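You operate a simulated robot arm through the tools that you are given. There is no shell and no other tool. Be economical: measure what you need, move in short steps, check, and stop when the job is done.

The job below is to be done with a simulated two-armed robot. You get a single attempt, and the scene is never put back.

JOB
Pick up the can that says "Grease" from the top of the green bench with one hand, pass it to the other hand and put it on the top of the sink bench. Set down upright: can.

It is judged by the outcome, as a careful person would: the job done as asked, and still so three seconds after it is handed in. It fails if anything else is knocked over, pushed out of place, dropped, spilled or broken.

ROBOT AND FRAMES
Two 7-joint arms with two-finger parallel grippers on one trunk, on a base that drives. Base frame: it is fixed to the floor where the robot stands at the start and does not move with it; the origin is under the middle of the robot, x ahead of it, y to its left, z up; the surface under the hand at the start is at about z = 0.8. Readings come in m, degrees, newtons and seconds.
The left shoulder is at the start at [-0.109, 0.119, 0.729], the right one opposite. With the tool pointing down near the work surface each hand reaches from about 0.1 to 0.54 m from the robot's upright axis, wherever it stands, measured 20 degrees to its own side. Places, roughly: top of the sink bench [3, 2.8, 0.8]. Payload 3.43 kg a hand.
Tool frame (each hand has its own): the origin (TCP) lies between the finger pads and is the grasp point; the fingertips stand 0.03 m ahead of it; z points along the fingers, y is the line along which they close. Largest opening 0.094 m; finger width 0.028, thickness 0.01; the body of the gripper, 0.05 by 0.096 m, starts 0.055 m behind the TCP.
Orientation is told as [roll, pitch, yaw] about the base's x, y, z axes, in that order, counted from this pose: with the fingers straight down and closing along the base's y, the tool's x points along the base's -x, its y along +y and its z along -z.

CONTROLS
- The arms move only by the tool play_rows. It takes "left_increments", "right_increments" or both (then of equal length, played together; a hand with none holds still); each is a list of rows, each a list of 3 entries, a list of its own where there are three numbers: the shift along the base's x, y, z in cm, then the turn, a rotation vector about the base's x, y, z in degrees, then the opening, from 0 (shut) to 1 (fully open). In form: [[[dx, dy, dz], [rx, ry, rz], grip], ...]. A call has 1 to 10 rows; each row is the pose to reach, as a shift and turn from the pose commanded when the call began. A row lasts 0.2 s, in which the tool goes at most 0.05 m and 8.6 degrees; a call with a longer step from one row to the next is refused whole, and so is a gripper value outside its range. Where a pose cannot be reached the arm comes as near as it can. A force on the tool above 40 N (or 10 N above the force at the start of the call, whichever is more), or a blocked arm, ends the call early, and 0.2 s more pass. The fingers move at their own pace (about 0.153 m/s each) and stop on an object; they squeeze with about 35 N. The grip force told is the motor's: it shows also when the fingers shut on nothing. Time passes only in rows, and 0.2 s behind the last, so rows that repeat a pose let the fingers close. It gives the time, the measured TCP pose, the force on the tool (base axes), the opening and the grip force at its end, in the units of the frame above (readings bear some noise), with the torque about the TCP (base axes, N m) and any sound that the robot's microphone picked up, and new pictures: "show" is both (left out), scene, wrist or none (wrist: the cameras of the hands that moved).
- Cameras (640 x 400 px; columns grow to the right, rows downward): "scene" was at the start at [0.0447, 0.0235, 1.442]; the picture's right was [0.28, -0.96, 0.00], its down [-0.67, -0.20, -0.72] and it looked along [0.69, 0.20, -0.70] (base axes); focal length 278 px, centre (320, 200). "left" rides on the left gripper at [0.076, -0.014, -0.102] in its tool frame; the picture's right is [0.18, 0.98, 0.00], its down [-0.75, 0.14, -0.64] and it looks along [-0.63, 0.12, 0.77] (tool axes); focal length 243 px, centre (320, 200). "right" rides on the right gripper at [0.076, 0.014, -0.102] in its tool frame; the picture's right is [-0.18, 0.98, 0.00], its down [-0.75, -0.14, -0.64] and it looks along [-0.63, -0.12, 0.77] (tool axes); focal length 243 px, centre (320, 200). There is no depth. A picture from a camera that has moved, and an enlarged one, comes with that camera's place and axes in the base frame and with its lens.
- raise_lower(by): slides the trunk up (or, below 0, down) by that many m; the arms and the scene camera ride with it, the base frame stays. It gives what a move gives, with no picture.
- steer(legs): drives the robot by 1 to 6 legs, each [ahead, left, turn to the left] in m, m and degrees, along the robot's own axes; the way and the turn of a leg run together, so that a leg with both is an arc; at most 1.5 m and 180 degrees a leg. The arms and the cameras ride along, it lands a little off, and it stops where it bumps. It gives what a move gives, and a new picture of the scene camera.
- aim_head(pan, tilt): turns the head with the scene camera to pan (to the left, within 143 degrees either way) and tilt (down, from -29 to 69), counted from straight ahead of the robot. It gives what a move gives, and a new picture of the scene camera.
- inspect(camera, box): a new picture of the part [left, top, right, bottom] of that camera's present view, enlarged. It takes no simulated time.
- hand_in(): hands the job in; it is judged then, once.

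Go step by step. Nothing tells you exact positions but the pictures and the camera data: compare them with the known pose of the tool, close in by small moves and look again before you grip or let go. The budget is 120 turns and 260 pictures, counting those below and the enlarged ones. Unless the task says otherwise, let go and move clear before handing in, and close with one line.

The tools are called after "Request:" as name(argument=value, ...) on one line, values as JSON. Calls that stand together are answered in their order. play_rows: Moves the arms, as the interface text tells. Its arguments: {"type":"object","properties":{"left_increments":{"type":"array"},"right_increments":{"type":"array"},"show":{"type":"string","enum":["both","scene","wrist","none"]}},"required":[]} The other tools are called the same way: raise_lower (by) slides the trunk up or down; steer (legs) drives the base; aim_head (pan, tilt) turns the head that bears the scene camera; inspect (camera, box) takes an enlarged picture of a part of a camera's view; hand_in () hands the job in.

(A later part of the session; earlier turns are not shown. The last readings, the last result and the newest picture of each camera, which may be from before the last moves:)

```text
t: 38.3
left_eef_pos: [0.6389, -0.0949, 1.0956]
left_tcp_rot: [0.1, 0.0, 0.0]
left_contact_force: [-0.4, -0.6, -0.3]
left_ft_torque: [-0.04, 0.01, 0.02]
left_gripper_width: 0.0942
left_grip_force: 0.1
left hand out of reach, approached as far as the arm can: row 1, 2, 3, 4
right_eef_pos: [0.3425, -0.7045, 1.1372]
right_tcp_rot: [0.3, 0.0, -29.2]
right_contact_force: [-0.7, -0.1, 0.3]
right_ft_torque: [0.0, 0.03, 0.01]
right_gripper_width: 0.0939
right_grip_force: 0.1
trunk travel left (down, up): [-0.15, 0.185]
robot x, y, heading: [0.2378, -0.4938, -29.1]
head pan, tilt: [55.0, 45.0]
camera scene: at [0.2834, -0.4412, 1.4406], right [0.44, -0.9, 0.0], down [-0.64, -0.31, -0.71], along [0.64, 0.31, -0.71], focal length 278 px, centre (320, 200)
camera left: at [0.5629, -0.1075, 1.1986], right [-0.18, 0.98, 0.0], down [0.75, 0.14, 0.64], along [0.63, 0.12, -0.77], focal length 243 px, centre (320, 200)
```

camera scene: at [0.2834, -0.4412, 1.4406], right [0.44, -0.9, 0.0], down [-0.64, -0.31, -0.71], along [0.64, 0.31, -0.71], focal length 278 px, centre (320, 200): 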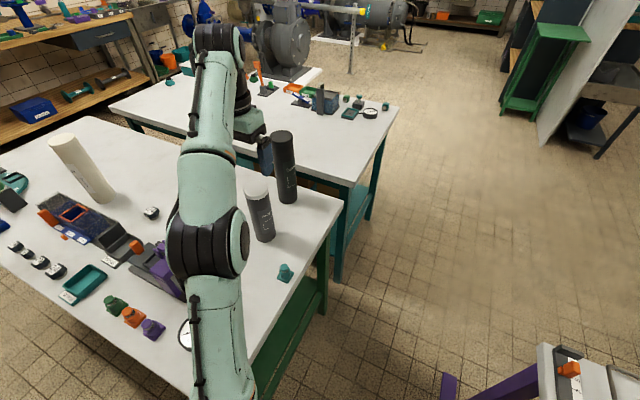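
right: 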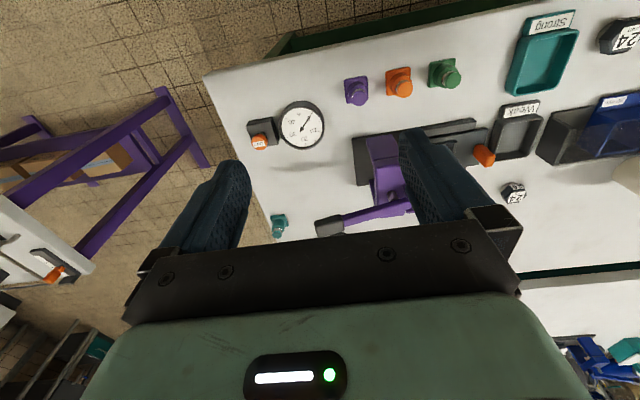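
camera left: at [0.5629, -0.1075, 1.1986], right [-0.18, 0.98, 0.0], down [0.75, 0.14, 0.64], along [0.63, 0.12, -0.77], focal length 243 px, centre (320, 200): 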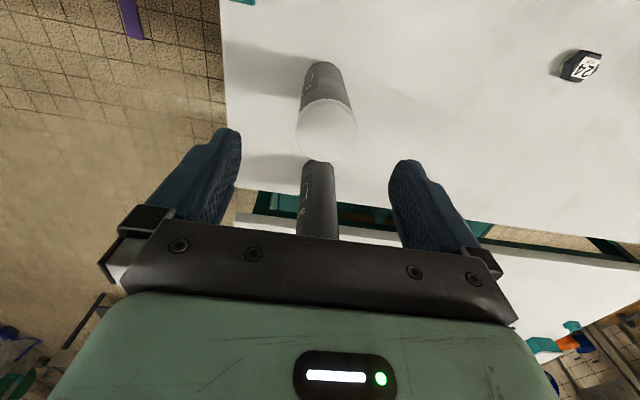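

The arm is fully stretched here, so I raise the trunk to gain reach at this height.

Request:
raise_lower(by=0.12)

Request:
play_rows(left_increments=[[[0, 0, -3], [0, 0, 0], 1], [[0, 0, -6], [0, 0, 0], 1], [[0, 0, -6], [0, 0, 0], 1]], show="wrist")

```text
t: 39.8
left_eef_pos: [0.6382, -0.0938, 1.2149]
left_tcp_rot: [0.0, 0.1, -0.1]
left_contact_force: [0.0, 0.4, -0.2]
left_ft_torque: [-0.01, 0.0, 0.05]
left_gripper_width: 0.0938
left_grip_force: 0.2
right_eef_pos: [0.3428, -0.7049, 1.2572]
right_tcp_rot: [0.3, -0.1, -29.2]
right_contact_force: [-0.4, 0.4, 0.2]
right_ft_torque: [-0.02, 0.0, 0.0]
right_gripper_width: 0.0941
right_grip_force: 0.0
trunk travel left (down, up): [-0.27, 0.065]
robot x, y, heading: [0.238, -0.4949, -29.0]
head pan, tilt: [55.0, 45.0]
```

```text
t: 40.6
left_eef_pos: [0.6387, -0.0947, 1.1565]
left_tcp_rot: [0.2, 0.1, -0.2]
left_contact_force: [-0.4, 0.6, 0.3]
left_ft_torque: [0.01, 0.0, 0.01]
left_gripper_width: 0.0941
left_grip_force: 0.1
right_eef_pos: [0.3419, -0.7043, 1.2571]
right_tcp_rot: [0.3, 0.1, -29.2]
right_contact_force: [0.4, -0.1, 0.7]
right_ft_torque: [-0.01, 0.05, -0.01]
right_gripper_width: 0.094
right_grip_force: 0.1
trunk travel left (down, up): [-0.27, 0.065]
robot x, y, heading: [0.2413, -0.4933, -29.5]
head pan, tilt: [55.0, 45.0]
camera left: at [0.5624, -0.1093, 1.2584], right [-0.18, 0.98, 0.0], down [0.75, 0.14, 0.64], along [0.63, 0.12, -0.77], focal length 243 px, centre (320, 200)
```

left: 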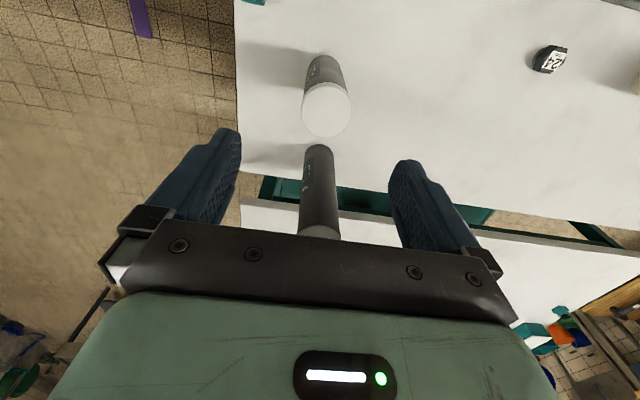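

Reach is fine now. I align over the lid and descend to just above it.

Request:
play_rows(left_increments=[[[1.8, 1.1, 0], [0, 0, 0], 1], [[1.8, 1.1, -4], [0, 0, 0], 1], [[1.8, 1.1, -8], [0, 0, 0], 1], [[1.8, 1.1, -11.5], [0, 0, 0], 1], [[1.8, 1.1, -11.5], [0, 0, 0], 1]], show="both")

```text
t: 41.8
left_eef_pos: [0.6569, -0.0869, 1.0406]
left_tcp_rot: [0.0, 0.0, -0.1]
left_contact_force: [0.2, -0.9, 0.2]
left_ft_torque: [0.03, 0.0, 0.02]
left_gripper_width: 0.0939
left_grip_force: 0.0
right_eef_pos: [0.3425, -0.7051, 1.2575]
right_tcp_rot: [0.3, -0.1, -29.2]
right_contact_force: [-0.1, 0.0, -0.4]
right_ft_torque: [0.02, 0.01, -0.02]
right_gripper_width: 0.094
right_grip_force: 0.0
trunk travel left (down, up): [-0.27, 0.065]
robot x, y, heading: [0.2395, -0.4933, -28.9]
head pan, tilt: [55.0, 45.0]
camera scene: at [0.2763, -0.4372, 1.5596], right [0.44, -0.9, 0.0], down [-0.64, -0.31, -0.71], along [0.64, 0.31, -0.71], focal length 278 px, centre (320, 200)
camera left: at [0.5817, -0.0994, 1.1424], right [-0.18, 0.98, 0.0], down [0.75, 0.14, 0.64], along [0.63, 0.12, -0.77], focal length 243 px, centre (320, 200)
```

scene: 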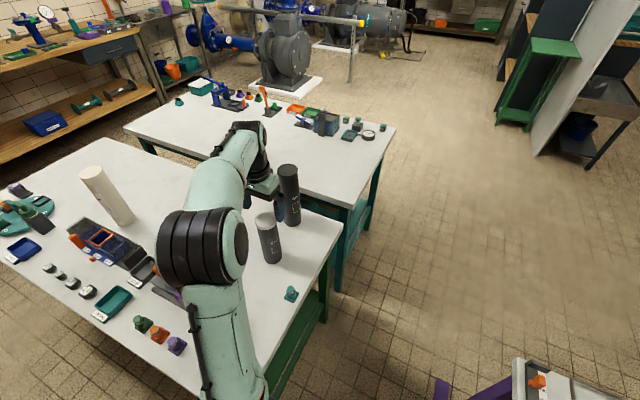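
left: 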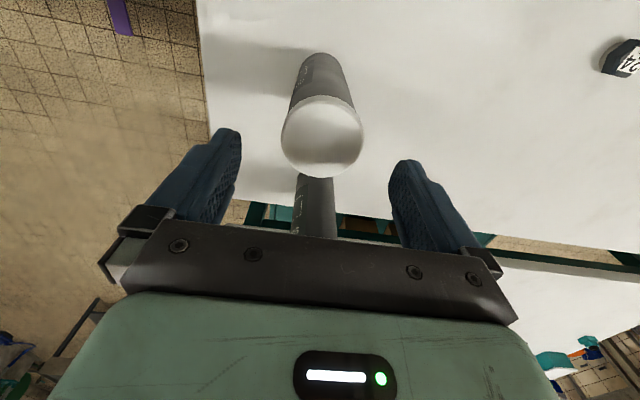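

Aligned over the lid. I descend around the can top, close, and check.

Request:
play_rows(left_increments=[[[0, 0.2, -3], [0, 0, 0], 1], [[0, 0.2, -6], [0, 0, 0], 1], [[0, 0.2, -9], [0, 0, 0], 1], [[0, 0.2, -9], [0, 0, 0], 1]], show="both")

```text
t: 42.8
left_eef_pos: [0.6575, -0.0839, 0.9498]
left_tcp_rot: [0.1, 0.2, -0.1]
left_contact_force: [-0.3, 0.1, 0.0]
left_ft_torque: [0.01, 0.01, -0.03]
left_gripper_width: 0.0938
left_grip_force: 0.0
right_eef_pos: [0.3421, -0.7041, 1.2583]
right_tcp_rot: [0.3, 0.0, -29.2]
right_contact_force: [0.0, -0.3, -0.1]
right_ft_torque: [-0.03, -0.01, -0.02]
right_gripper_width: 0.094
right_grip_force: 0.1
trunk travel left (down, up): [-0.27, 0.065]
robot x, y, heading: [0.2395, -0.4967, -28.9]
head pan, tilt: [55.0, 45.0]
camera scene: at [0.2761, -0.4372, 1.5596], right [0.44, -0.9, 0.0], down [-0.64, -0.31, -0.71], along [0.64, 0.31, -0.71], focal length 278 px, centre (320, 200)
camera left: at [0.5819, -0.0977, 1.0527], right [-0.18, 0.98, 0.0], down [0.75, 0.14, 0.64], along [0.63, 0.12, -0.77], focal length 243 px, centre (320, 200)
```

scene: 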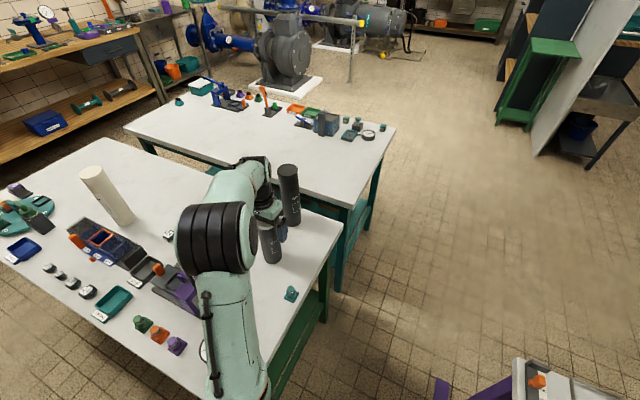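
left: 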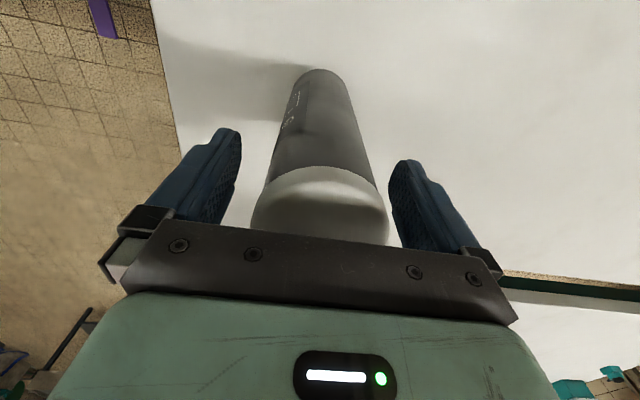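

The can is between the fingers. I close and then lift slightly.

Request:
play_rows(left_increments=[[[0, 0, 0], [0, 0, 0], 0.3], [[0, 0, 0], [0, 0, 0], 0], [[0, 0, 0], [0, 0, 0], 0], [[0, 0, 0], [0, 0, 0], 0]], show="none")

Request:
play_rows(left_increments=[[[0, 0, 1], [0, 0, 0], 0], [[0, 0, 3], [0, 0, 0], 0], [[0, 0, 3], [0, 0, 0], 0]], show="both")

```text
t: 43.8
left_eef_pos: [0.6579, -0.084, 0.9503]
left_tcp_rot: [0.0, 0.1, -0.1]
left_contact_force: [-0.1, 1.7, 0.5]
left_ft_torque: [0.06, 0.02, -0.03]
left_gripper_width: 0.058
left_grip_force: 35.5
right_eef_pos: [0.3423, -0.7049, 1.2572]
right_tcp_rot: [0.3, -0.1, -29.2]
right_contact_force: [-0.6, 0.1, 0.0]
right_ft_torque: [-0.03, -0.03, 0.04]
right_gripper_width: 0.0942
right_grip_force: 0.1
trunk travel left (down, up): [-0.27, 0.065]
robot x, y, heading: [0.2368, -0.4915, -28.9]
head pan, tilt: [55.0, 45.0]
```

```text
t: 44.6
left_eef_pos: [0.6582, -0.0833, 0.9807]
left_tcp_rot: [0.1, 0.2, -0.2]
left_contact_force: [0.4, 0.1, -3.9]
left_ft_torque: [-0.02, 0.03, 0.04]
left_gripper_width: 0.0579
left_grip_force: 35.4
right_eef_pos: [0.3412, -0.705, 1.2572]
right_tcp_rot: [0.3, 0.0, -29.2]
right_contact_force: [-0.4, -0.8, 1.0]
right_ft_torque: [0.03, -0.03, 0.01]
right_gripper_width: 0.0941
right_grip_force: 0.0
trunk travel left (down, up): [-0.27, 0.065]
robot x, y, heading: [0.2406, -0.4968, -28.9]
head pan, tilt: [55.0, 45.0]
camera scene: at [0.2768, -0.4367, 1.5595], right [0.44, -0.9, 0.0], down [-0.64, -0.31, -0.71], along [0.64, 0.31, -0.71], focal length 278 px, centre (320, 200)
camera left: at [0.5826, -0.0972, 1.0831], right [-0.18, 0.98, 0.0], down [0.76, 0.14, 0.64], along [0.63, 0.12, -0.77], focal length 243 px, centre (320, 200)
```

scene: 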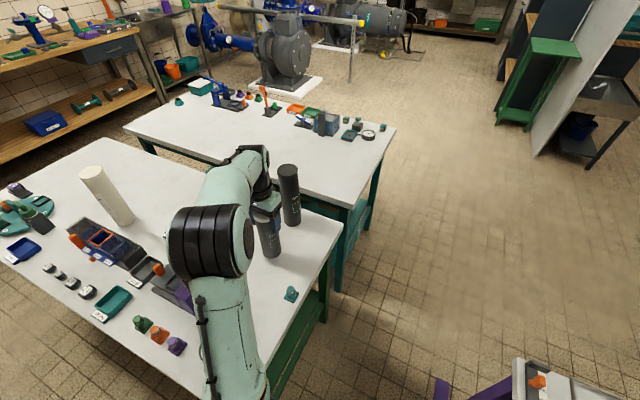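
left: 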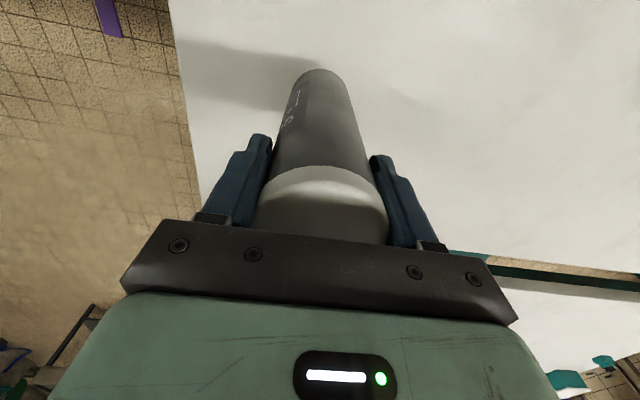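

The can is held (about 0.4 kg). I lift it clear and bring it toward the front of the robot.

Request:
play_rows(left_increments=[[[0, 0, 4], [0, 0, 0], 0], [[0, 0, 8], [0, 0, 0], 0], [[0, 0, 12], [0, 0, 0], 0], [[-1, -4, 13], [0, 0, -3], 0], [[-1, -8, 14], [0, 0, -6], 0], [[-2, -12, 14], [0, 0, -9], 0], [[-3, -16, 14], [0, 0, -12], 0], [[-4, -20, 14], [0, 0, -15], 0], [[-5, -24, 14], [0, 0, -18], 0], [[-5, -28, 14], [0, 0, -20], 0]], show="scene")

Request:
play_rows(left_increments=[[[-0.5, -4, 0], [0, 0, -2], 0], [[-1, -8, 0], [0, 0, -4], 0], [[-1.5, -12, 0], [0, 0, -6], 0], [[-1.5, -15.5, 0], [0, 0, -9], 0]], show="scene")

```text
t: 46.8
left_eef_pos: [0.6063, -0.3643, 1.1196]
left_tcp_rot: [0.1, 0.2, -20.1]
left_contact_force: [0.1, -0.3, -2.2]
left_ft_torque: [0.0, 0.01, -0.02]
left_gripper_width: 0.0582
left_grip_force: 35.5
right_eef_pos: [0.3422, -0.7058, 1.2576]
right_tcp_rot: [0.3, 0.0, -29.2]
right_contact_force: [0.4, -0.6, 1.2]
right_ft_torque: [0.01, -0.01, 0.0]
right_gripper_width: 0.0941
right_grip_force: 0.1
trunk travel left (down, up): [-0.27, 0.065]
robot x, y, heading: [0.2428, -0.4939, -29.0]
head pan, tilt: [55.0, 45.0]
camera scene: at [0.2773, -0.4379, 1.5596], right [0.44, -0.9, 0.0], down [-0.64, -0.31, -0.71], along [0.64, 0.31, -0.71], focal length 278 px, centre (320, 200)
```

scene: 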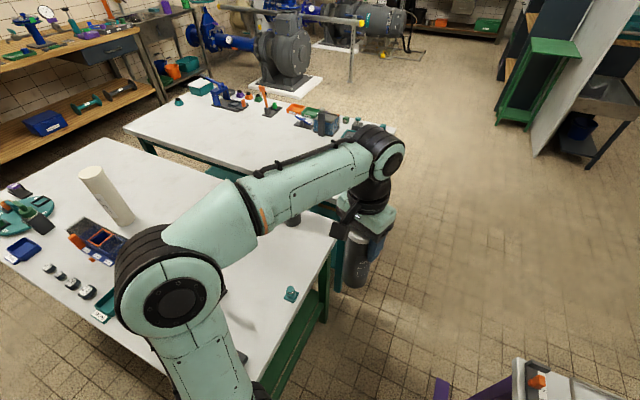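

```text
t: 47.8
left_eef_pos: [0.5925, -0.519, 1.1212]
left_tcp_rot: [0.0, 0.1, -29.1]
left_contact_force: [-0.1, 1.3, -3.0]
left_ft_torque: [0.02, 0.02, 0.02]
left_gripper_width: 0.0582
left_grip_force: 35.1
right_eef_pos: [0.3422, -0.7051, 1.2573]
right_tcp_rot: [0.4, 0.1, -29.1]
right_contact_force: [-0.7, -0.3, 0.3]
right_ft_torque: [0.02, -0.01, -0.01]
right_gripper_width: 0.0942
right_grip_force: 0.1
trunk travel left (down, up): [-0.27, 0.065]
robot x, y, heading: [0.2426, -0.4946, -29.0]
head pan, tilt: [55.0, 45.0]
camera scene: at [0.2771, -0.4381, 1.5596], right [0.44, -0.9, 0.0], down [-0.64, -0.31, -0.71], along [0.64, 0.31, -0.71], focal length 278 px, centre (320, 200)
```

scene: 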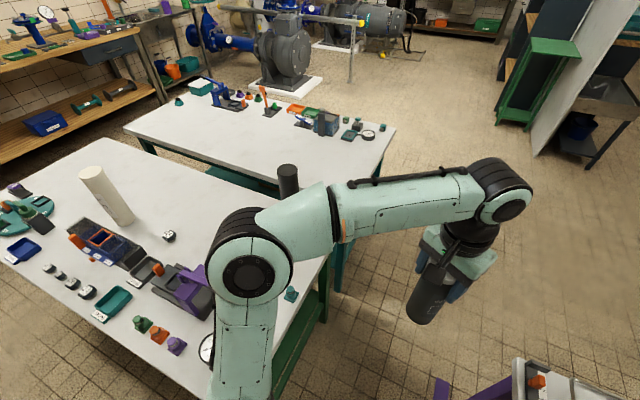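

I back out of the corner into free space before the handover.

Request:
steer(legs=[[-0.25, -0.14, 0], [-0.2, 0, 29]])

Request:
aim_head(pan=10, tilt=50)

```text
t: 51.2
left_eef_pos: [0.0849, -0.2978, 1.1203]
left_tcp_rot: [0.0, 0.1, -0.3]
left_contact_force: [-0.4, -0.1, -3.4]
left_ft_torque: [0.01, 0.0, -0.03]
left_gripper_width: 0.0583
left_grip_force: 35.0
right_eef_pos: [-0.0422, -0.5823, 1.2563]
right_tcp_rot: [0.3, 0.1, -0.6]
right_contact_force: [-0.4, -0.6, -0.1]
right_ft_torque: [0.03, -0.04, -0.04]
right_gripper_width: 0.094
right_grip_force: 0.1
trunk travel left (down, up): [-0.27, 0.065]
robot x, y, heading: [-0.2315, -0.4441, -0.6]
head pan, tilt: [55.0, 45.0]
camera scene: at [-0.229, -0.3804, 1.5596], right [0.82, -0.58, 0.0], down [-0.41, -0.58, -0.71], along [0.41, 0.58, -0.71], focal length 278 px, centre (320, 200)
```

scene: 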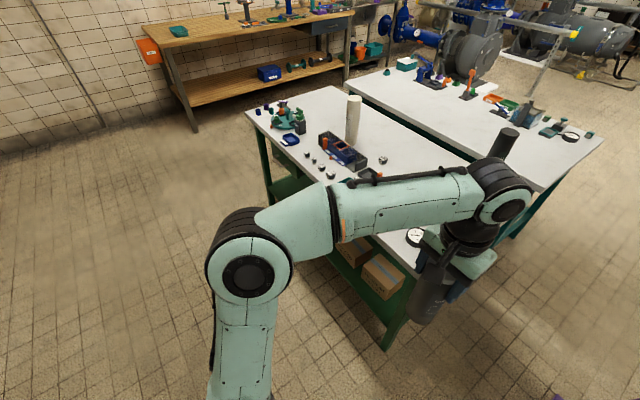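

```text
t: 52.3
left_eef_pos: [0.0854, -0.2981, 1.1195]
left_tcp_rot: [0.0, 0.1, -0.3]
left_contact_force: [-0.2, 0.3, -3.5]
left_ft_torque: [0.02, -0.02, -0.04]
left_gripper_width: 0.0581
left_grip_force: 35.3
right_eef_pos: [-0.0435, -0.5831, 1.2581]
right_tcp_rot: [0.4, 0.0, -0.5]
right_contact_force: [-0.3, -0.5, 0.7]
right_ft_torque: [-0.02, 0.0, 0.02]
right_gripper_width: 0.0938
right_grip_force: 0.0
trunk travel left (down, up): [-0.27, 0.065]
robot x, y, heading: [-0.2385, -0.4455, -0.4]
head pan, tilt: [10.0, 50.0]
camera scene: at [-0.2, -0.4336, 1.5526], right [0.17, -0.99, 0.0], down [-0.76, -0.13, -0.64], along [0.63, 0.11, -0.77], focal length 278 px, centre (320, 200)
```

scene: 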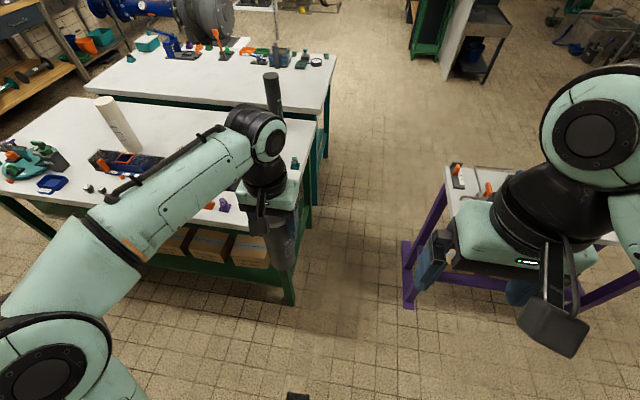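

Now the handover: I bring the can to the robot's middle with the left hand and tilt the right hand forward (fingers 35° below horizontal) off to the right side.

Request:
play_rows(left_increments=[[[1.4, -2.1, 0], [0, 0, -3], 0], [[2.8, -4.2, 0], [0, 0, -6], 0], [[4.2, -6.3, 0], [0, 0, -9], 0], [[5.6, -8.4, 0], [0, 0, -12], 0], [[7, -10.5, 0], [0, 0, -15], 0], [[8.4, -12.6, 0], [0, 0, -18], 0], [[9.5, -14.7, 0], [0, 0, -20], 0]], right_increments=[[[0.8, -1.6, -3], [0, -8, 0], 1], [[1.6, -3.2, -6], [0, -16, 0], 1], [[2.4, -4.8, -9], [0, -24, 0], 1], [[3.2, -6.4, -12], [0, -32, 0], 1], [[4, -8, -15], [0, -40, 0], 1], [[4.8, -9.6, -18], [0, -48, 0], 1], [[5.5, -11.5, -21], [0, -55, 0], 1]], show="both")

```text
t: 53.9
left_eef_pos: [0.1818, -0.4459, 1.1197]
left_tcp_rot: [0.0, 0.1, -20.4]
left_contact_force: [0.6, -0.4, -3.5]
left_ft_torque: [0.01, 0.01, 0.0]
left_gripper_width: 0.0579
left_grip_force: 35.0
right_eef_pos: [0.0169, -0.7048, 1.0536]
right_tcp_rot: [1.1, -54.9, -1.0]
right_contact_force: [0.4, -0.4, -0.3]
right_ft_torque: [0.05, -0.01, 0.0]
right_gripper_width: 0.0939
right_grip_force: 0.0
right hand out of reach, approached as far as the arm can: row 7
trunk travel left (down, up): [-0.27, 0.065]
robot x, y, heading: [-0.2317, -0.4458, -0.6]
head pan, tilt: [10.0, 50.0]
camera scene: at [-0.1988, -0.4355, 1.5527], right [0.17, -0.99, 0.0], down [-0.76, -0.13, -0.64], along [0.63, 0.11, -0.77], focal length 278 px, centre (320, 200)
camera right: at [-0.1095, -0.6913, 1.052], right [0.11, 0.98, 0.16], down [-0.09, -0.15, 0.98], along [0.99, -0.12, 0.07], focal length 243 px, centre (320, 200)
camera left: at [0.1065, -0.4324, 1.2233], right [0.17, 0.99, 0.0], down [0.76, -0.13, 0.64], along [0.63, -0.11, -0.77], focal length 243 px, centre (320, 200)
```

scene: 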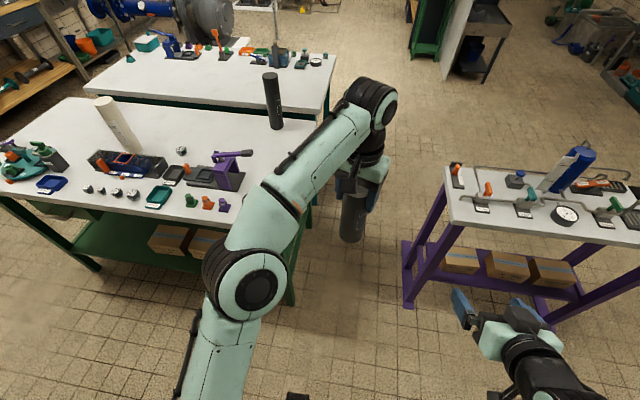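
right: 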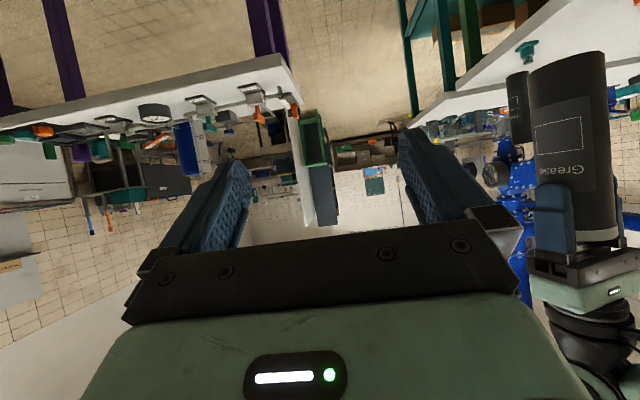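
left: 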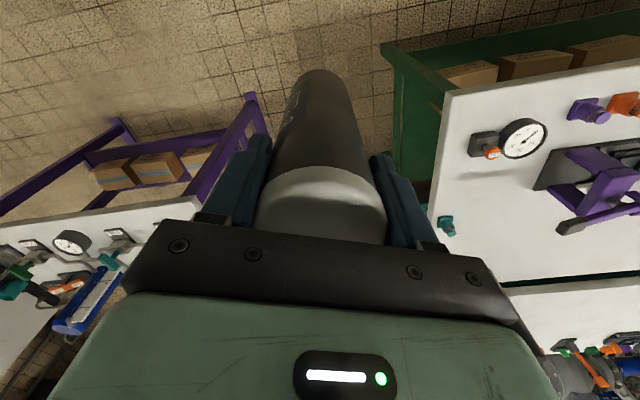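

The "Grease" label is confirmed on the held can. I slide the right hand left until it's lined up behind the can.

Request:
play_rows(right_increments=[[[0.5, -0.5, 0], [0, 0, 0], 1], [[1, 4, -0.5], [0, 0, 0], 1], [[1.5, 8, -1], [0, 0, 0], 1], [[2, 12, -1.4], [0, 0, 0], 1], [[2.5, 16, -1.9], [0, 0, 0], 1], [[3, 20, -1.9], [0, 0, 0], 1], [[3, 24, -1.9], [0, 0, 0], 1], [[3, 25.5, -1.9], [0, 0, 0], 1], [[3, 25.5, -1.9], [0, 0, 0], 1]], show="both")

```text
t: 55.7
left_eef_pos: [0.1817, -0.4433, 1.12]
left_tcp_rot: [0.0, 0.2, -20.2]
left_contact_force: [0.5, 0.1, -4.3]
left_ft_torque: [0.0, 0.04, 0.02]
left_gripper_width: 0.0583
left_grip_force: 34.9
right_eef_pos: [0.0436, -0.4583, 1.0171]
right_tcp_rot: [12.2, -47.5, -9.7]
right_contact_force: [-0.5, 1.0, 0.5]
right_ft_torque: [-0.03, -0.05, -0.03]
right_gripper_width: 0.0939
right_grip_force: 0.0
right hand out of reach, approached as far as the arm can: row 2, 3, 4
trunk travel left (down, up): [-0.27, 0.065]
robot x, y, heading: [-0.2324, -0.4461, -0.4]
head pan, tilt: [10.0, 50.0]
stopped in row 9 (right hand): the arm was blocked; the commanded pose is now the measured one
camera scene: at [-0.1992, -0.4335, 1.5526], right [0.17, -0.99, 0.0], down [-0.76, -0.13, -0.64], along [0.63, 0.11, -0.77], focal length 278 px, centre (320, 200)
camera right: at [-0.0836, -0.4459, 1.0315], right [0.13, 0.95, 0.28], down [0.02, -0.28, 0.96], along [0.99, -0.12, -0.06], focal length 243 px, centre (320, 200)
```

scene: 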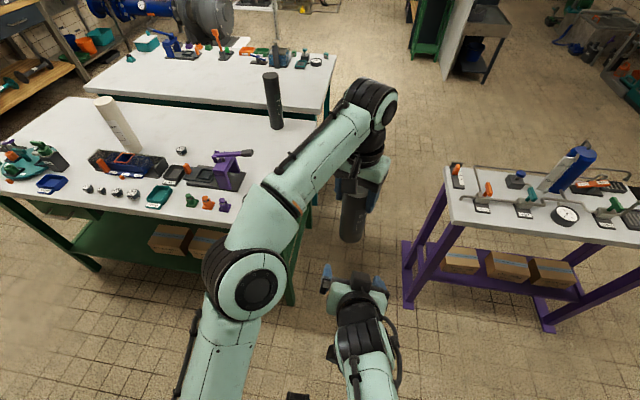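
right: 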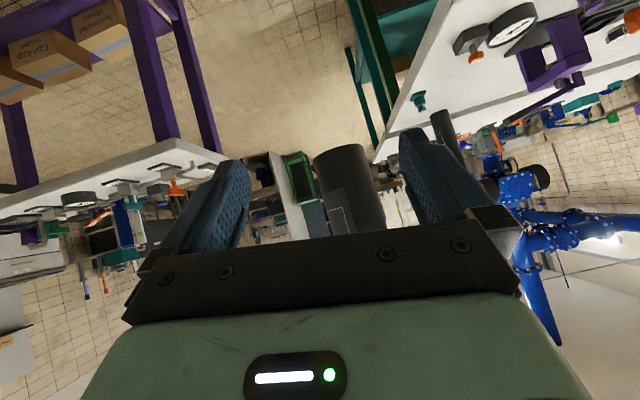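

The right arm was cramped near the body and its orientation drifted. I shift the can forward and to the right, and bring the right hand forward with the tilt restored.

Request:
play_rows(left_increments=[[[1.5, -1.5, 0], [0, 0, 0], 0], [[3, -3, 0], [0, 0, 0], 0], [[5, -5, 0], [0, 0, 0], 0], [[7, -6, 0], [0, 0, 0], 0], [[7, -6, 0], [0, 0, 0], 0]], right_increments=[[[1, -1.5, 0.5], [0, 0, 0], 1], [[2.5, -3, 1], [-2, -2, 0], 1], [[4, -4, 1.5], [-4, -4, 0], 1], [[5.6, -4.5, 1.8], [-7, -7.5, -0.3], 1], [[7.6, -4.5, 1.8], [-7, -7.5, -0.3], 1]], show="both")

```text
t: 57.1
left_eef_pos: [0.2005, -0.4883, 1.0931]
left_tcp_rot: [-0.1, 0.2, -20.5]
left_contact_force: [0.4, -0.1, -3.5]
left_ft_torque: [-0.02, 0.01, 0.03]
left_gripper_width: 0.058
left_grip_force: 35.1
left hand out of reach, approached as far as the arm can: row 2, 3, 4, 5
right_eef_pos: [0.1025, -0.4616, 1.0522]
right_tcp_rot: [6.2, -57.5, 0.9]
right_contact_force: [-0.5, 0.5, 0.2]
right_ft_torque: [-0.02, -0.05, -0.03]
right_gripper_width: 0.094
right_grip_force: 0.0
trunk travel left (down, up): [-0.27, 0.065]
robot x, y, heading: [-0.2357, -0.4474, -0.5]
head pan, tilt: [10.0, 50.0]
stopped in row 5 (right hand): the arm was blocked; the commanded pose is now the measured one
camera scene: at [-0.2001, -0.4337, 1.5526], right [0.17, -0.99, 0.0], down [-0.76, -0.13, -0.64], along [0.63, 0.11, -0.77], focal length 278 px, centre (320, 200)
camera right: at [-0.0258, -0.4609, 1.0449], right [-0.01, 0.98, 0.21], down [-0.12, -0.21, 0.97], along [0.99, -0.02, 0.12], focal length 243 px, centre (320, 200)
camera left: at [0.1247, -0.4746, 1.1963], right [0.17, 0.99, 0.0], down [0.76, -0.13, 0.64], along [0.63, -0.11, -0.77], focal length 243 px, centre (320, 200)
```

scene: 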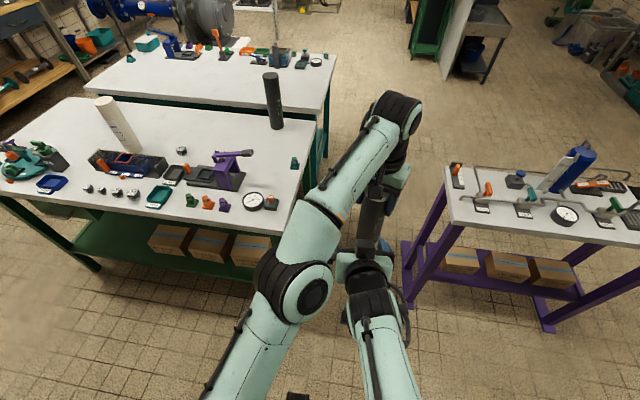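
right: 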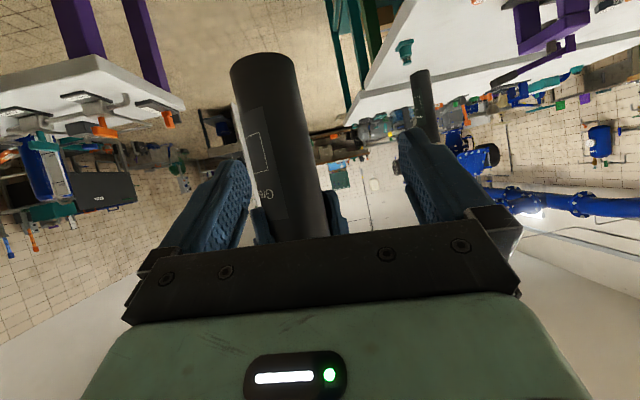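
left: 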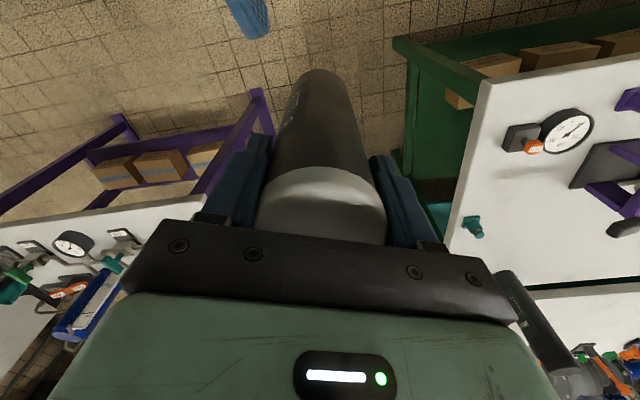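

Handing over straight on is too cramped and the arms crowd each other. I retreat the right hand to the right, yaw both hands about 30° left, and place the can slightly left of centre.

Request:
play_rows(left_increments=[[[0, 0.5, 0.5], [0, 0, 0], 0], [[0, 1, 1], [0, 0, 5], 0], [[-1, 2.5, 1.5], [0, 0, 12], 0], [[-2, 4, 2], [0, 0, 19], 0], [[-3.2, 5.5, 2.5], [0, 0, 26], 0], [[-4.4, 7, 3], [0, 0, 33], 0], [[-5.5, 8.5, 3.5], [0, 0, 41], 0], [[-5.5, 9.3, 3.7], [0, 0, 49], 0]], right_increments=[[[-1.5, -2, 0], [0, 0, 0], 1], [[-3, -5, 0], [0, 0, 0], 1], [[-4, -8, 0], [-1, 0.4, 6], 1], [[-5, -11, 0], [-2, 0.8, 12], 1], [[-6, -13.5, 0], [-3, 1.2, 18], 1], [[-7, -16, 0], [-4, 1.6, 24], 1], [[-7, -16, 0], [-4, 1.6, 24], 1], [[-7, -16, 0], [-4, 1.6, 24], 1]], show="both")

```text
t: 58.9
left_eef_pos: [0.1472, -0.3942, 1.1315]
left_tcp_rot: [0.0, 0.2, 28.8]
left_contact_force: [0.6, -0.4, -3.5]
left_ft_torque: [-0.02, 0.0, 0.04]
left_gripper_width: 0.0583
left_grip_force: 34.6
right_eef_pos: [0.0312, -0.6224, 1.0528]
right_tcp_rot: [0.0, -55.0, 30.1]
right_contact_force: [-0.2, -0.6, 0.0]
right_ft_torque: [0.03, -0.01, 0.02]
right_gripper_width: 0.094
right_grip_force: 0.1
trunk travel left (down, up): [-0.27, 0.065]
robot x, y, heading: [-0.2346, -0.4466, -0.3]
head pan, tilt: [10.0, 50.0]
camera scene: at [-0.1999, -0.4344, 1.5526], right [0.17, -0.99, 0.0], down [-0.76, -0.13, -0.64], along [0.63, 0.11, -0.77], focal length 278 px, centre (320, 200)
camera right: at [-0.0852, -0.675, 1.0495], right [-0.4, 0.9, 0.15], down [-0.01, -0.17, 0.99], along [0.92, 0.39, 0.08], focal length 243 px, centre (320, 200)
camera left: at [0.0864, -0.443, 1.2333], right [-0.63, 0.77, 0.0], down [0.59, 0.49, 0.64], along [0.5, 0.41, -0.77], focal length 243 px, centre (320, 200)
```

scene: 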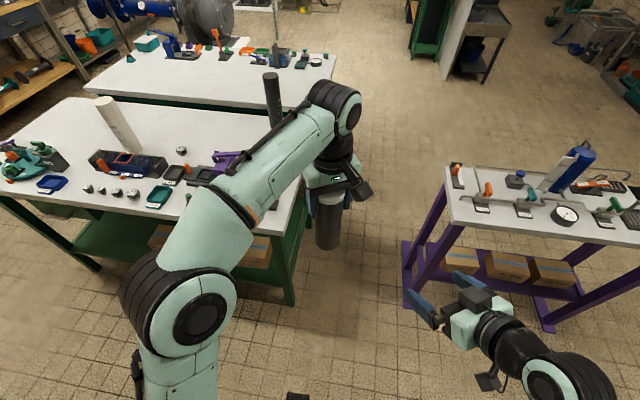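
right: 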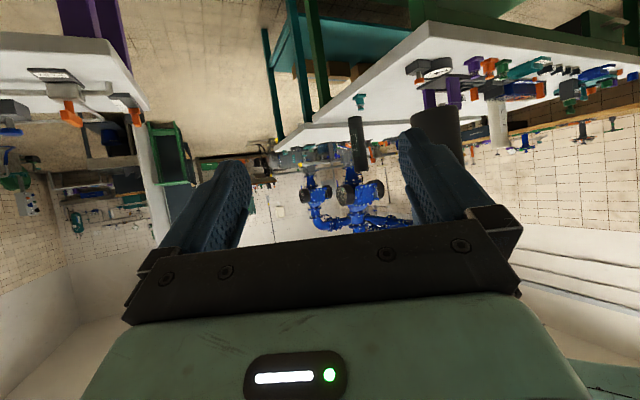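
left: 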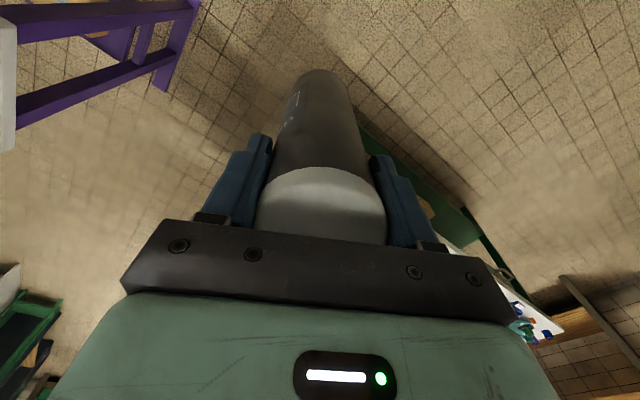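

Both hands are well posed. I bring the right hand to a pre-grasp point behind the can, with yaw 45°.

Request:
play_rows(right_increments=[[[0.5, 3.5, -0.4], [0, 0, 4], 1], [[1.2, 7, -0.8], [0, 0, 8], 1], [[1.8, 10.5, -0.8], [0, 0, 12], 1], [[2.4, 13.6, -0.8], [0, 0, 15], 1], [[2.4, 13.6, -0.8], [0, 0, 15], 1]], show="both")

```text
t: 60.1
left_eef_pos: [0.1467, -0.3948, 1.1313]
left_tcp_rot: [-0.1, -0.1, 28.6]
left_contact_force: [-1.0, 0.0, -3.6]
left_ft_torque: [0.03, 0.01, 0.0]
left_gripper_width: 0.058
left_grip_force: 35.1
right_eef_pos: [0.0569, -0.4833, 1.0452]
right_tcp_rot: [0.0, -55.0, 45.0]
right_contact_force: [0.4, -1.2, -0.2]
right_ft_torque: [0.02, 0.0, 0.01]
right_gripper_width: 0.094
right_grip_force: 0.0
trunk travel left (down, up): [-0.27, 0.065]
robot x, y, heading: [-0.2336, -0.4507, -0.4]
head pan, tilt: [10.0, 50.0]
camera scene: at [-0.2004, -0.4345, 1.5526], right [0.17, -0.99, 0.0], down [-0.76, -0.13, -0.64], along [0.63, 0.11, -0.77], focal length 278 px, centre (320, 200)
camera right: at [-0.0429, -0.5653, 1.0427], right [-0.62, 0.77, 0.15], down [0.03, -0.17, 0.99], along [0.78, 0.62, 0.08], focal length 243 px, centre (320, 200)
```

scene: 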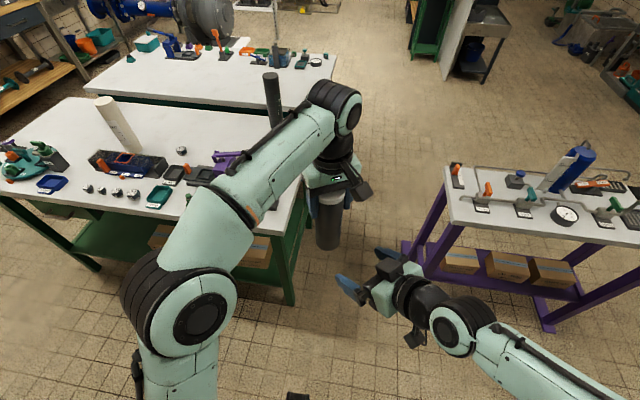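
right: 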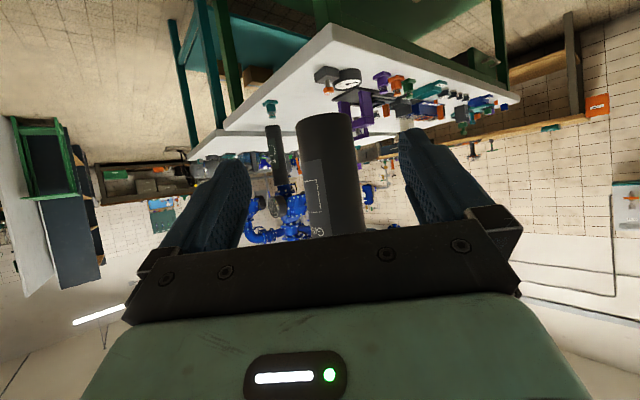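

Well aligned. I turn the left hand a bit so its camera clears, lower the right hand 1 cm, and advance halfway.

Request:
play_rows(left_increments=[[[0, 0, 0], [0, 0, -7], 0], [[0, 0, 0], [0, 0, -14], 0], [[0, 0, 0], [0, 0, -14], 0], [[0, 0, 0], [0, 0, -14], 0], [[0, 0, 0], [0, 0, -14], 0]], right_increments=[[[0, 0, -0.5], [0, 0, 0], 1], [[0, 0, -1], [0, 0, 0], 1], [[2, 2, -1], [0, 0, 0], 1], [[4, 4, -1], [0, 0, 0], 1], [[5, 5, -1], [0, 0, 0], 1]], show="both")

Request:
inspect(camera="scene", box=[270, 140, 450, 320])

```text
t: 61.3
left_eef_pos: [0.1452, -0.3948, 1.131]
left_tcp_rot: [0.0, 0.1, 14.6]
left_contact_force: [-0.3, -0.5, -3.9]
left_ft_torque: [0.05, 0.04, 0.02]
left_gripper_width: 0.0582
left_grip_force: 35.0
right_eef_pos: [0.1064, -0.4342, 1.0345]
right_tcp_rot: [-0.1, -55.0, 45.4]
right_contact_force: [-0.3, 1.8, 1.1]
right_ft_torque: [-0.06, -0.04, -0.12]
right_gripper_width: 0.0939
right_grip_force: 0.0
trunk travel left (down, up): [-0.27, 0.065]
robot x, y, heading: [-0.2332, -0.4456, -0.4]
head pan, tilt: [10.0, 50.0]
camera scene: at [-0.1996, -0.4344, 1.5527], right [0.17, -0.99, 0.0], down [-0.76, -0.13, -0.64], along [0.63, 0.11, -0.77], focal length 278 px, centre (320, 200)
camera right: at [0.007, -0.5161, 1.0327], right [-0.62, 0.77, 0.15], down [0.03, -0.16, 0.99], along [0.78, 0.62, 0.08], focal length 243 px, centre (320, 200)
camera left: at [0.0763, -0.4277, 1.2331], right [-0.43, 0.9, 0.0], down [0.69, 0.33, 0.64], along [0.58, 0.27, -0.77], focal length 243 px, centre (320, 200)
```

scene: 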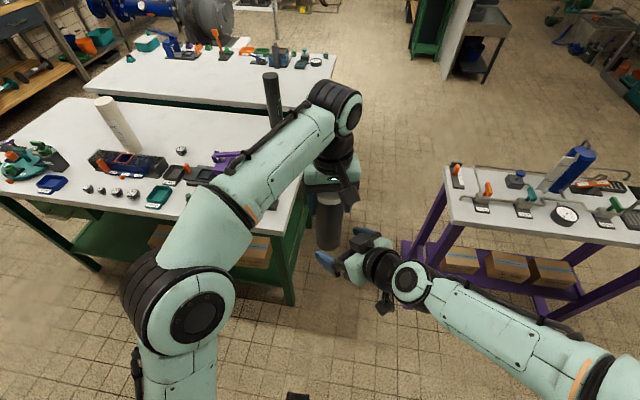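
right: 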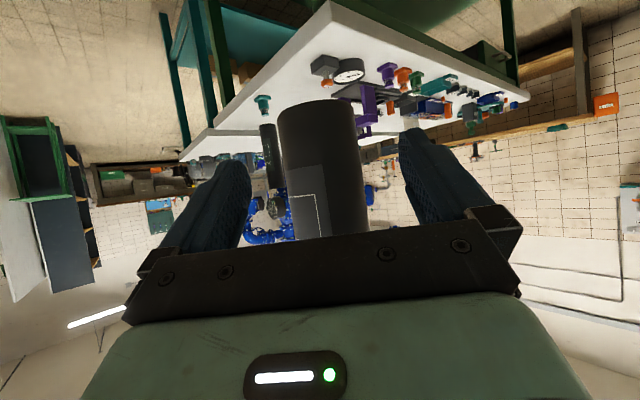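
left: 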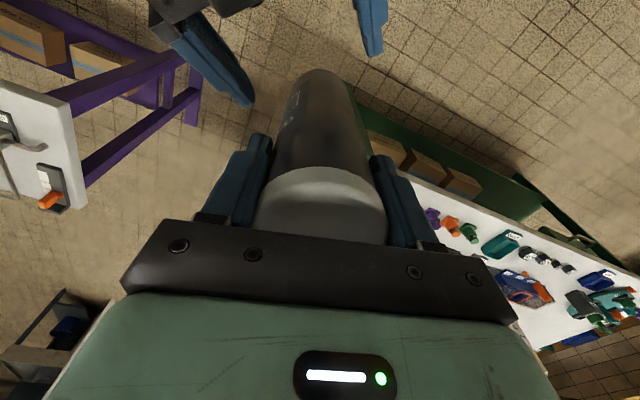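

```text
2.22 times, centred on (360, 230) of scene
camera zoom: at [-0.1996, -0.4344, 1.5527], right [0.17, -0.99, 0.0], down [-0.76, -0.13, -0.64], along [0.63, 0.11, -0.77], focal length 617 px, centre (231, 133)
```

zoom: 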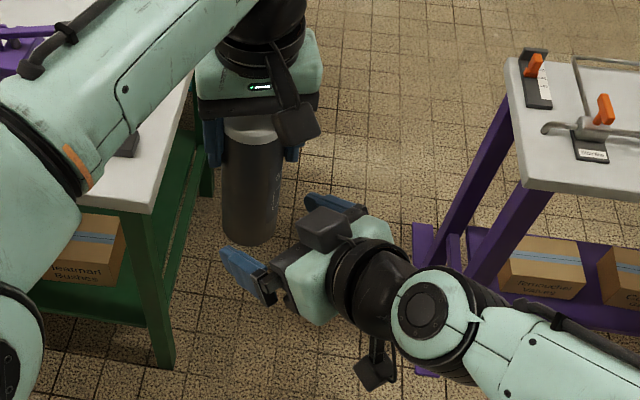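

There's a small block on top of the right gripper, so I stay 5 mm lower and stop about 1 cm short of the can axis for clearance. Then I check.

Request:
play_rows(right_increments=[[[0, 0, -0.5], [0, 0, 0], 1], [[1.2, 1.2, -0.5], [0, 0, 0], 1], [[2.2, 2.2, -0.5], [0, 0, 0], 1], [[3.1, 3.1, -0.5], [0, 0, 0], 1], [[3.1, 3.1, -0.5], [0, 0, 0], 1]], show="both")

Request:
inspect(camera="scene", box=[270, 140, 430, 300])

```text
t: 62.5
left_eef_pos: [0.145, -0.3942, 1.1302]
left_tcp_rot: [-0.1, 0.1, 14.6]
left_contact_force: [0.6, 0.5, -4.0]
left_ft_torque: [-0.01, 0.0, 0.02]
left_gripper_width: 0.0579
left_grip_force: 34.7
right_eef_pos: [0.1364, -0.4026, 1.03]
right_tcp_rot: [0.0, -54.9, 45.2]
right_contact_force: [0.2, -0.2, 0.5]
right_ft_torque: [0.02, 0.03, 0.05]
right_gripper_width: 0.094
right_grip_force: 0.1
right hand out of reach, approached as far as the arm can: row 2
trunk travel left (down, up): [-0.27, 0.065]
robot x, y, heading: [-0.2346, -0.4439, -0.4]
head pan, tilt: [10.0, 50.0]
camera scene: at [-0.2004, -0.4335, 1.5526], right [0.17, -0.99, 0.0], down [-0.76, -0.13, -0.64], along [0.63, 0.11, -0.77], focal length 278 px, centre (320, 200)
camera right: at [0.0373, -0.4849, 1.0274], right [-0.62, 0.77, 0.15], down [0.03, -0.17, 0.99], along [0.78, 0.62, 0.08], focal length 243 px, centre (320, 200)
```

scene: 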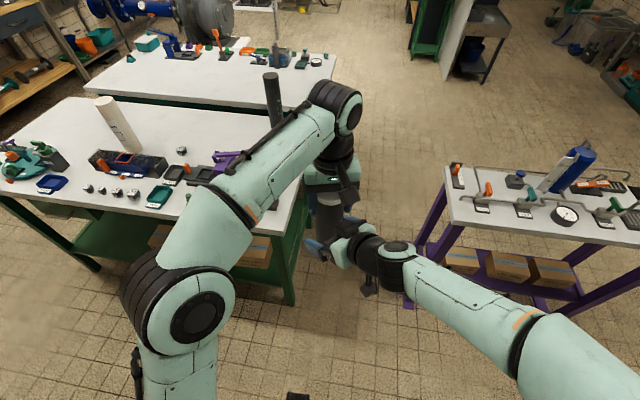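
right: 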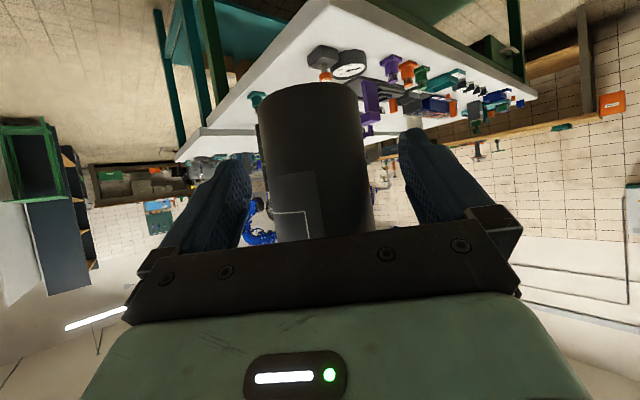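

```text
2.50 times, centred on (350, 220) of scene
camera zoom: at [-0.2004, -0.4335, 1.5526], right [0.17, -0.99, 0.0], down [-0.76, -0.13, -0.64], along [0.63, 0.11, -0.77], focal length 695 px, centre (245, 150)
```

zoom: 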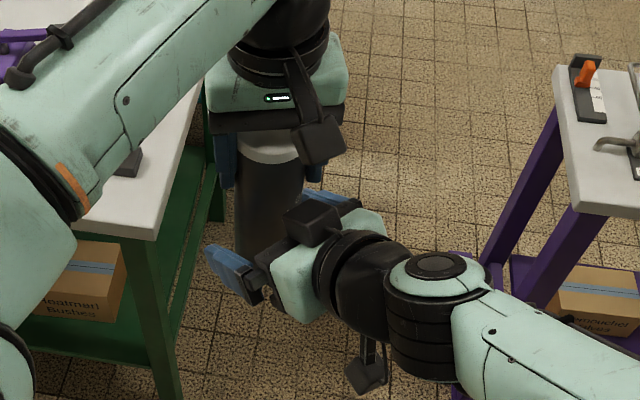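

Clear and centred. I close the right hand while the left still holds.

Request:
play_rows(right_increments=[[[0, 0, 0], [0, 0, 0], 0.5], [[0, 0, 0], [0, 0, 0], 0], [[0, 0, 0], [0, 0, 0], 0], [[0, 0, 0], [0, 0, 0], 0]], show="both")

```text
t: 63.5
left_eef_pos: [0.1452, -0.3952, 1.1309]
left_tcp_rot: [0.1, 0.2, 14.6]
left_contact_force: [-6.3, 1.9, -1.7]
left_ft_torque: [0.41, 0.58, -0.02]
left_gripper_width: 0.058
left_grip_force: 35.2
right_eef_pos: [0.1374, -0.4045, 1.0314]
right_tcp_rot: [0.0, -54.9, 45.0]
right_contact_force: [5.3, -1.4, 0.2]
right_ft_torque: [-0.25, 0.12, -0.07]
right_gripper_width: 0.0583
right_grip_force: 35.0
trunk travel left (down, up): [-0.27, 0.065]
robot x, y, heading: [-0.2332, -0.4477, -0.4]
head pan, tilt: [10.0, 50.0]
camera scene: at [-0.2, -0.434, 1.5526], right [0.17, -0.99, 0.0], down [-0.76, -0.13, -0.64], along [0.63, 0.11, -0.77], focal length 278 px, centre (320, 200)
camera right: at [0.0379, -0.486, 1.0274], right [-0.62, 0.77, 0.15], down [0.03, -0.17, 0.99], along [0.78, 0.62, 0.08], focal length 243 px, centre (320, 200)
```

scene: 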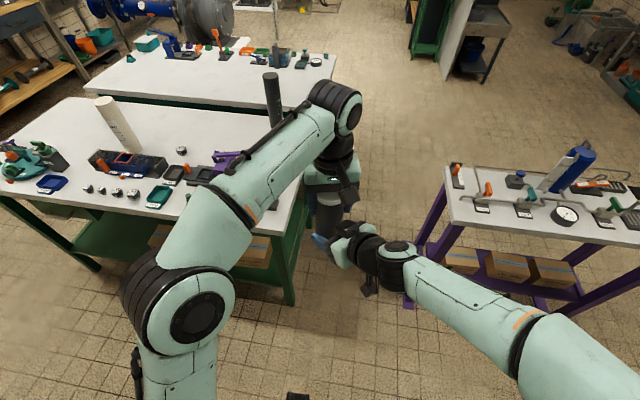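
right: 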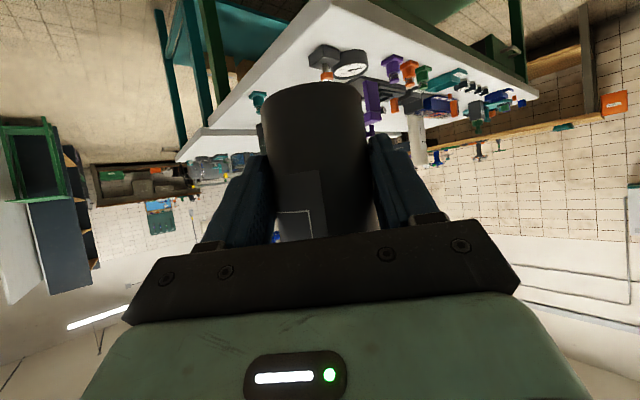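

Both hands hold the can. I open the left hand and lift it straight up.

Request:
play_rows(left_increments=[[[0, 0, 0], [0, 0, 0], 0.7], [[0, 0, 0], [0, 0, 0], 1], [[0, 0, 0], [0, 0, 0], 1]], show="wrist")

Request:
play_rows(left_increments=[[[0, 0, 2], [0, 0, 0], 1], [[0, 0, 5], [0, 0, 0], 1], [[0, 0, 9], [0, 0, 0], 1], [[0, 3, 10], [0, 0, 0], 1], [[-2, 7, 10], [0, 0, 0], 1], [[-4, 11, 10], [0, 0, 0], 1]], show="both")

```text
t: 64.3
left_eef_pos: [0.146, -0.3953, 1.1319]
left_tcp_rot: [0.0, 0.1, 14.7]
left_contact_force: [0.2, 0.2, -0.6]
left_ft_torque: [-0.01, 0.03, 0.01]
left_gripper_width: 0.0941
left_grip_force: 0.0
right_eef_pos: [0.1355, -0.4046, 1.0289]
right_tcp_rot: [0.0, -54.9, 45.1]
right_contact_force: [0.3, -0.8, 0.1]
right_ft_torque: [-0.02, 0.04, 0.0]
right_gripper_width: 0.0589
right_grip_force: 35.0
trunk travel left (down, up): [-0.27, 0.065]
robot x, y, heading: [-0.2352, -0.4494, -0.5]
head pan, tilt: [10.0, 50.0]
camera left: at [0.076, -0.4273, 1.2332], right [-0.43, 0.9, 0.0], down [0.69, 0.33, 0.64], along [0.58, 0.27, -0.77], focal length 243 px, centre (320, 200)
```

left: 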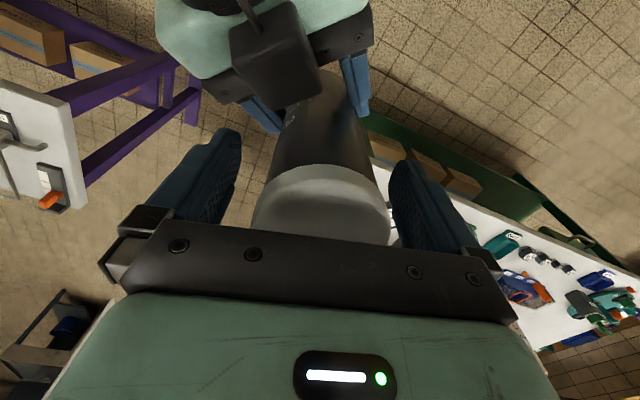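

```text
t: 65.7
left_eef_pos: [0.1042, -0.2817, 1.2329]
left_tcp_rot: [-0.2, 0.1, 14.6]
left_contact_force: [-0.7, 0.2, -0.1]
left_ft_torque: [0.0, -0.02, -0.04]
left_gripper_width: 0.094
left_grip_force: 0.1
left hand out of reach, approached as far as the arm can: row 3, 4, 5
right_eef_pos: [0.1361, -0.4004, 1.0299]
right_tcp_rot: [-0.2, -54.9, 45.3]
right_contact_force: [-0.3, -0.2, -0.3]
right_ft_torque: [-0.05, 0.02, -0.02]
right_gripper_width: 0.0585
right_grip_force: 34.4
trunk travel left (down, up): [-0.27, 0.065]
robot x, y, heading: [-0.2354, -0.4436, -0.5]
head pan, tilt: [10.0, 50.0]
camera scene: at [-0.2015, -0.4303, 1.5526], right [0.17, -0.99, 0.0], down [-0.75, -0.13, -0.64], along [0.63, 0.11, -0.77], focal length 278 px, centre (320, 200)
camera left: at [0.0341, -0.3131, 1.3352], right [-0.43, 0.91, 0.0], down [0.69, 0.33, 0.64], along [0.58, 0.27, -0.77], focal length 243 px, centre (320, 200)
```

scene: 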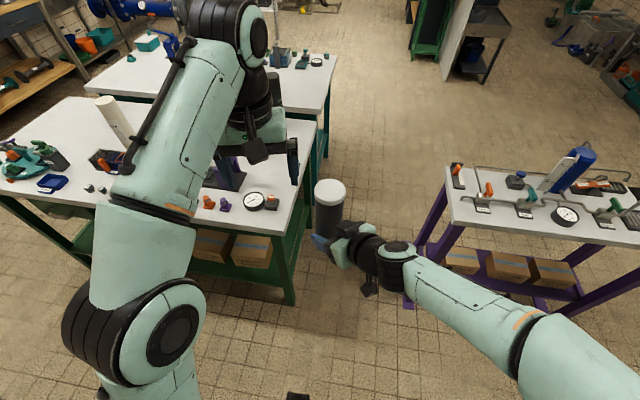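
left: 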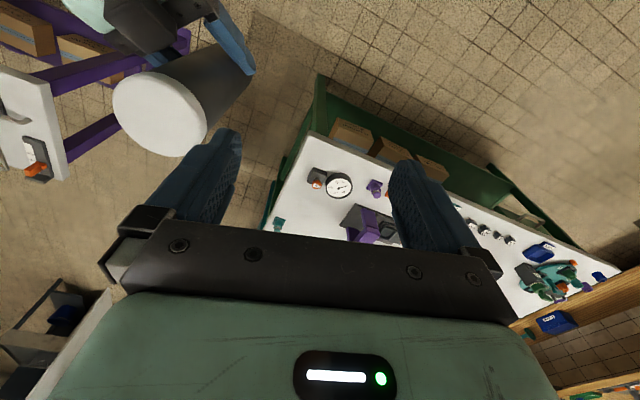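

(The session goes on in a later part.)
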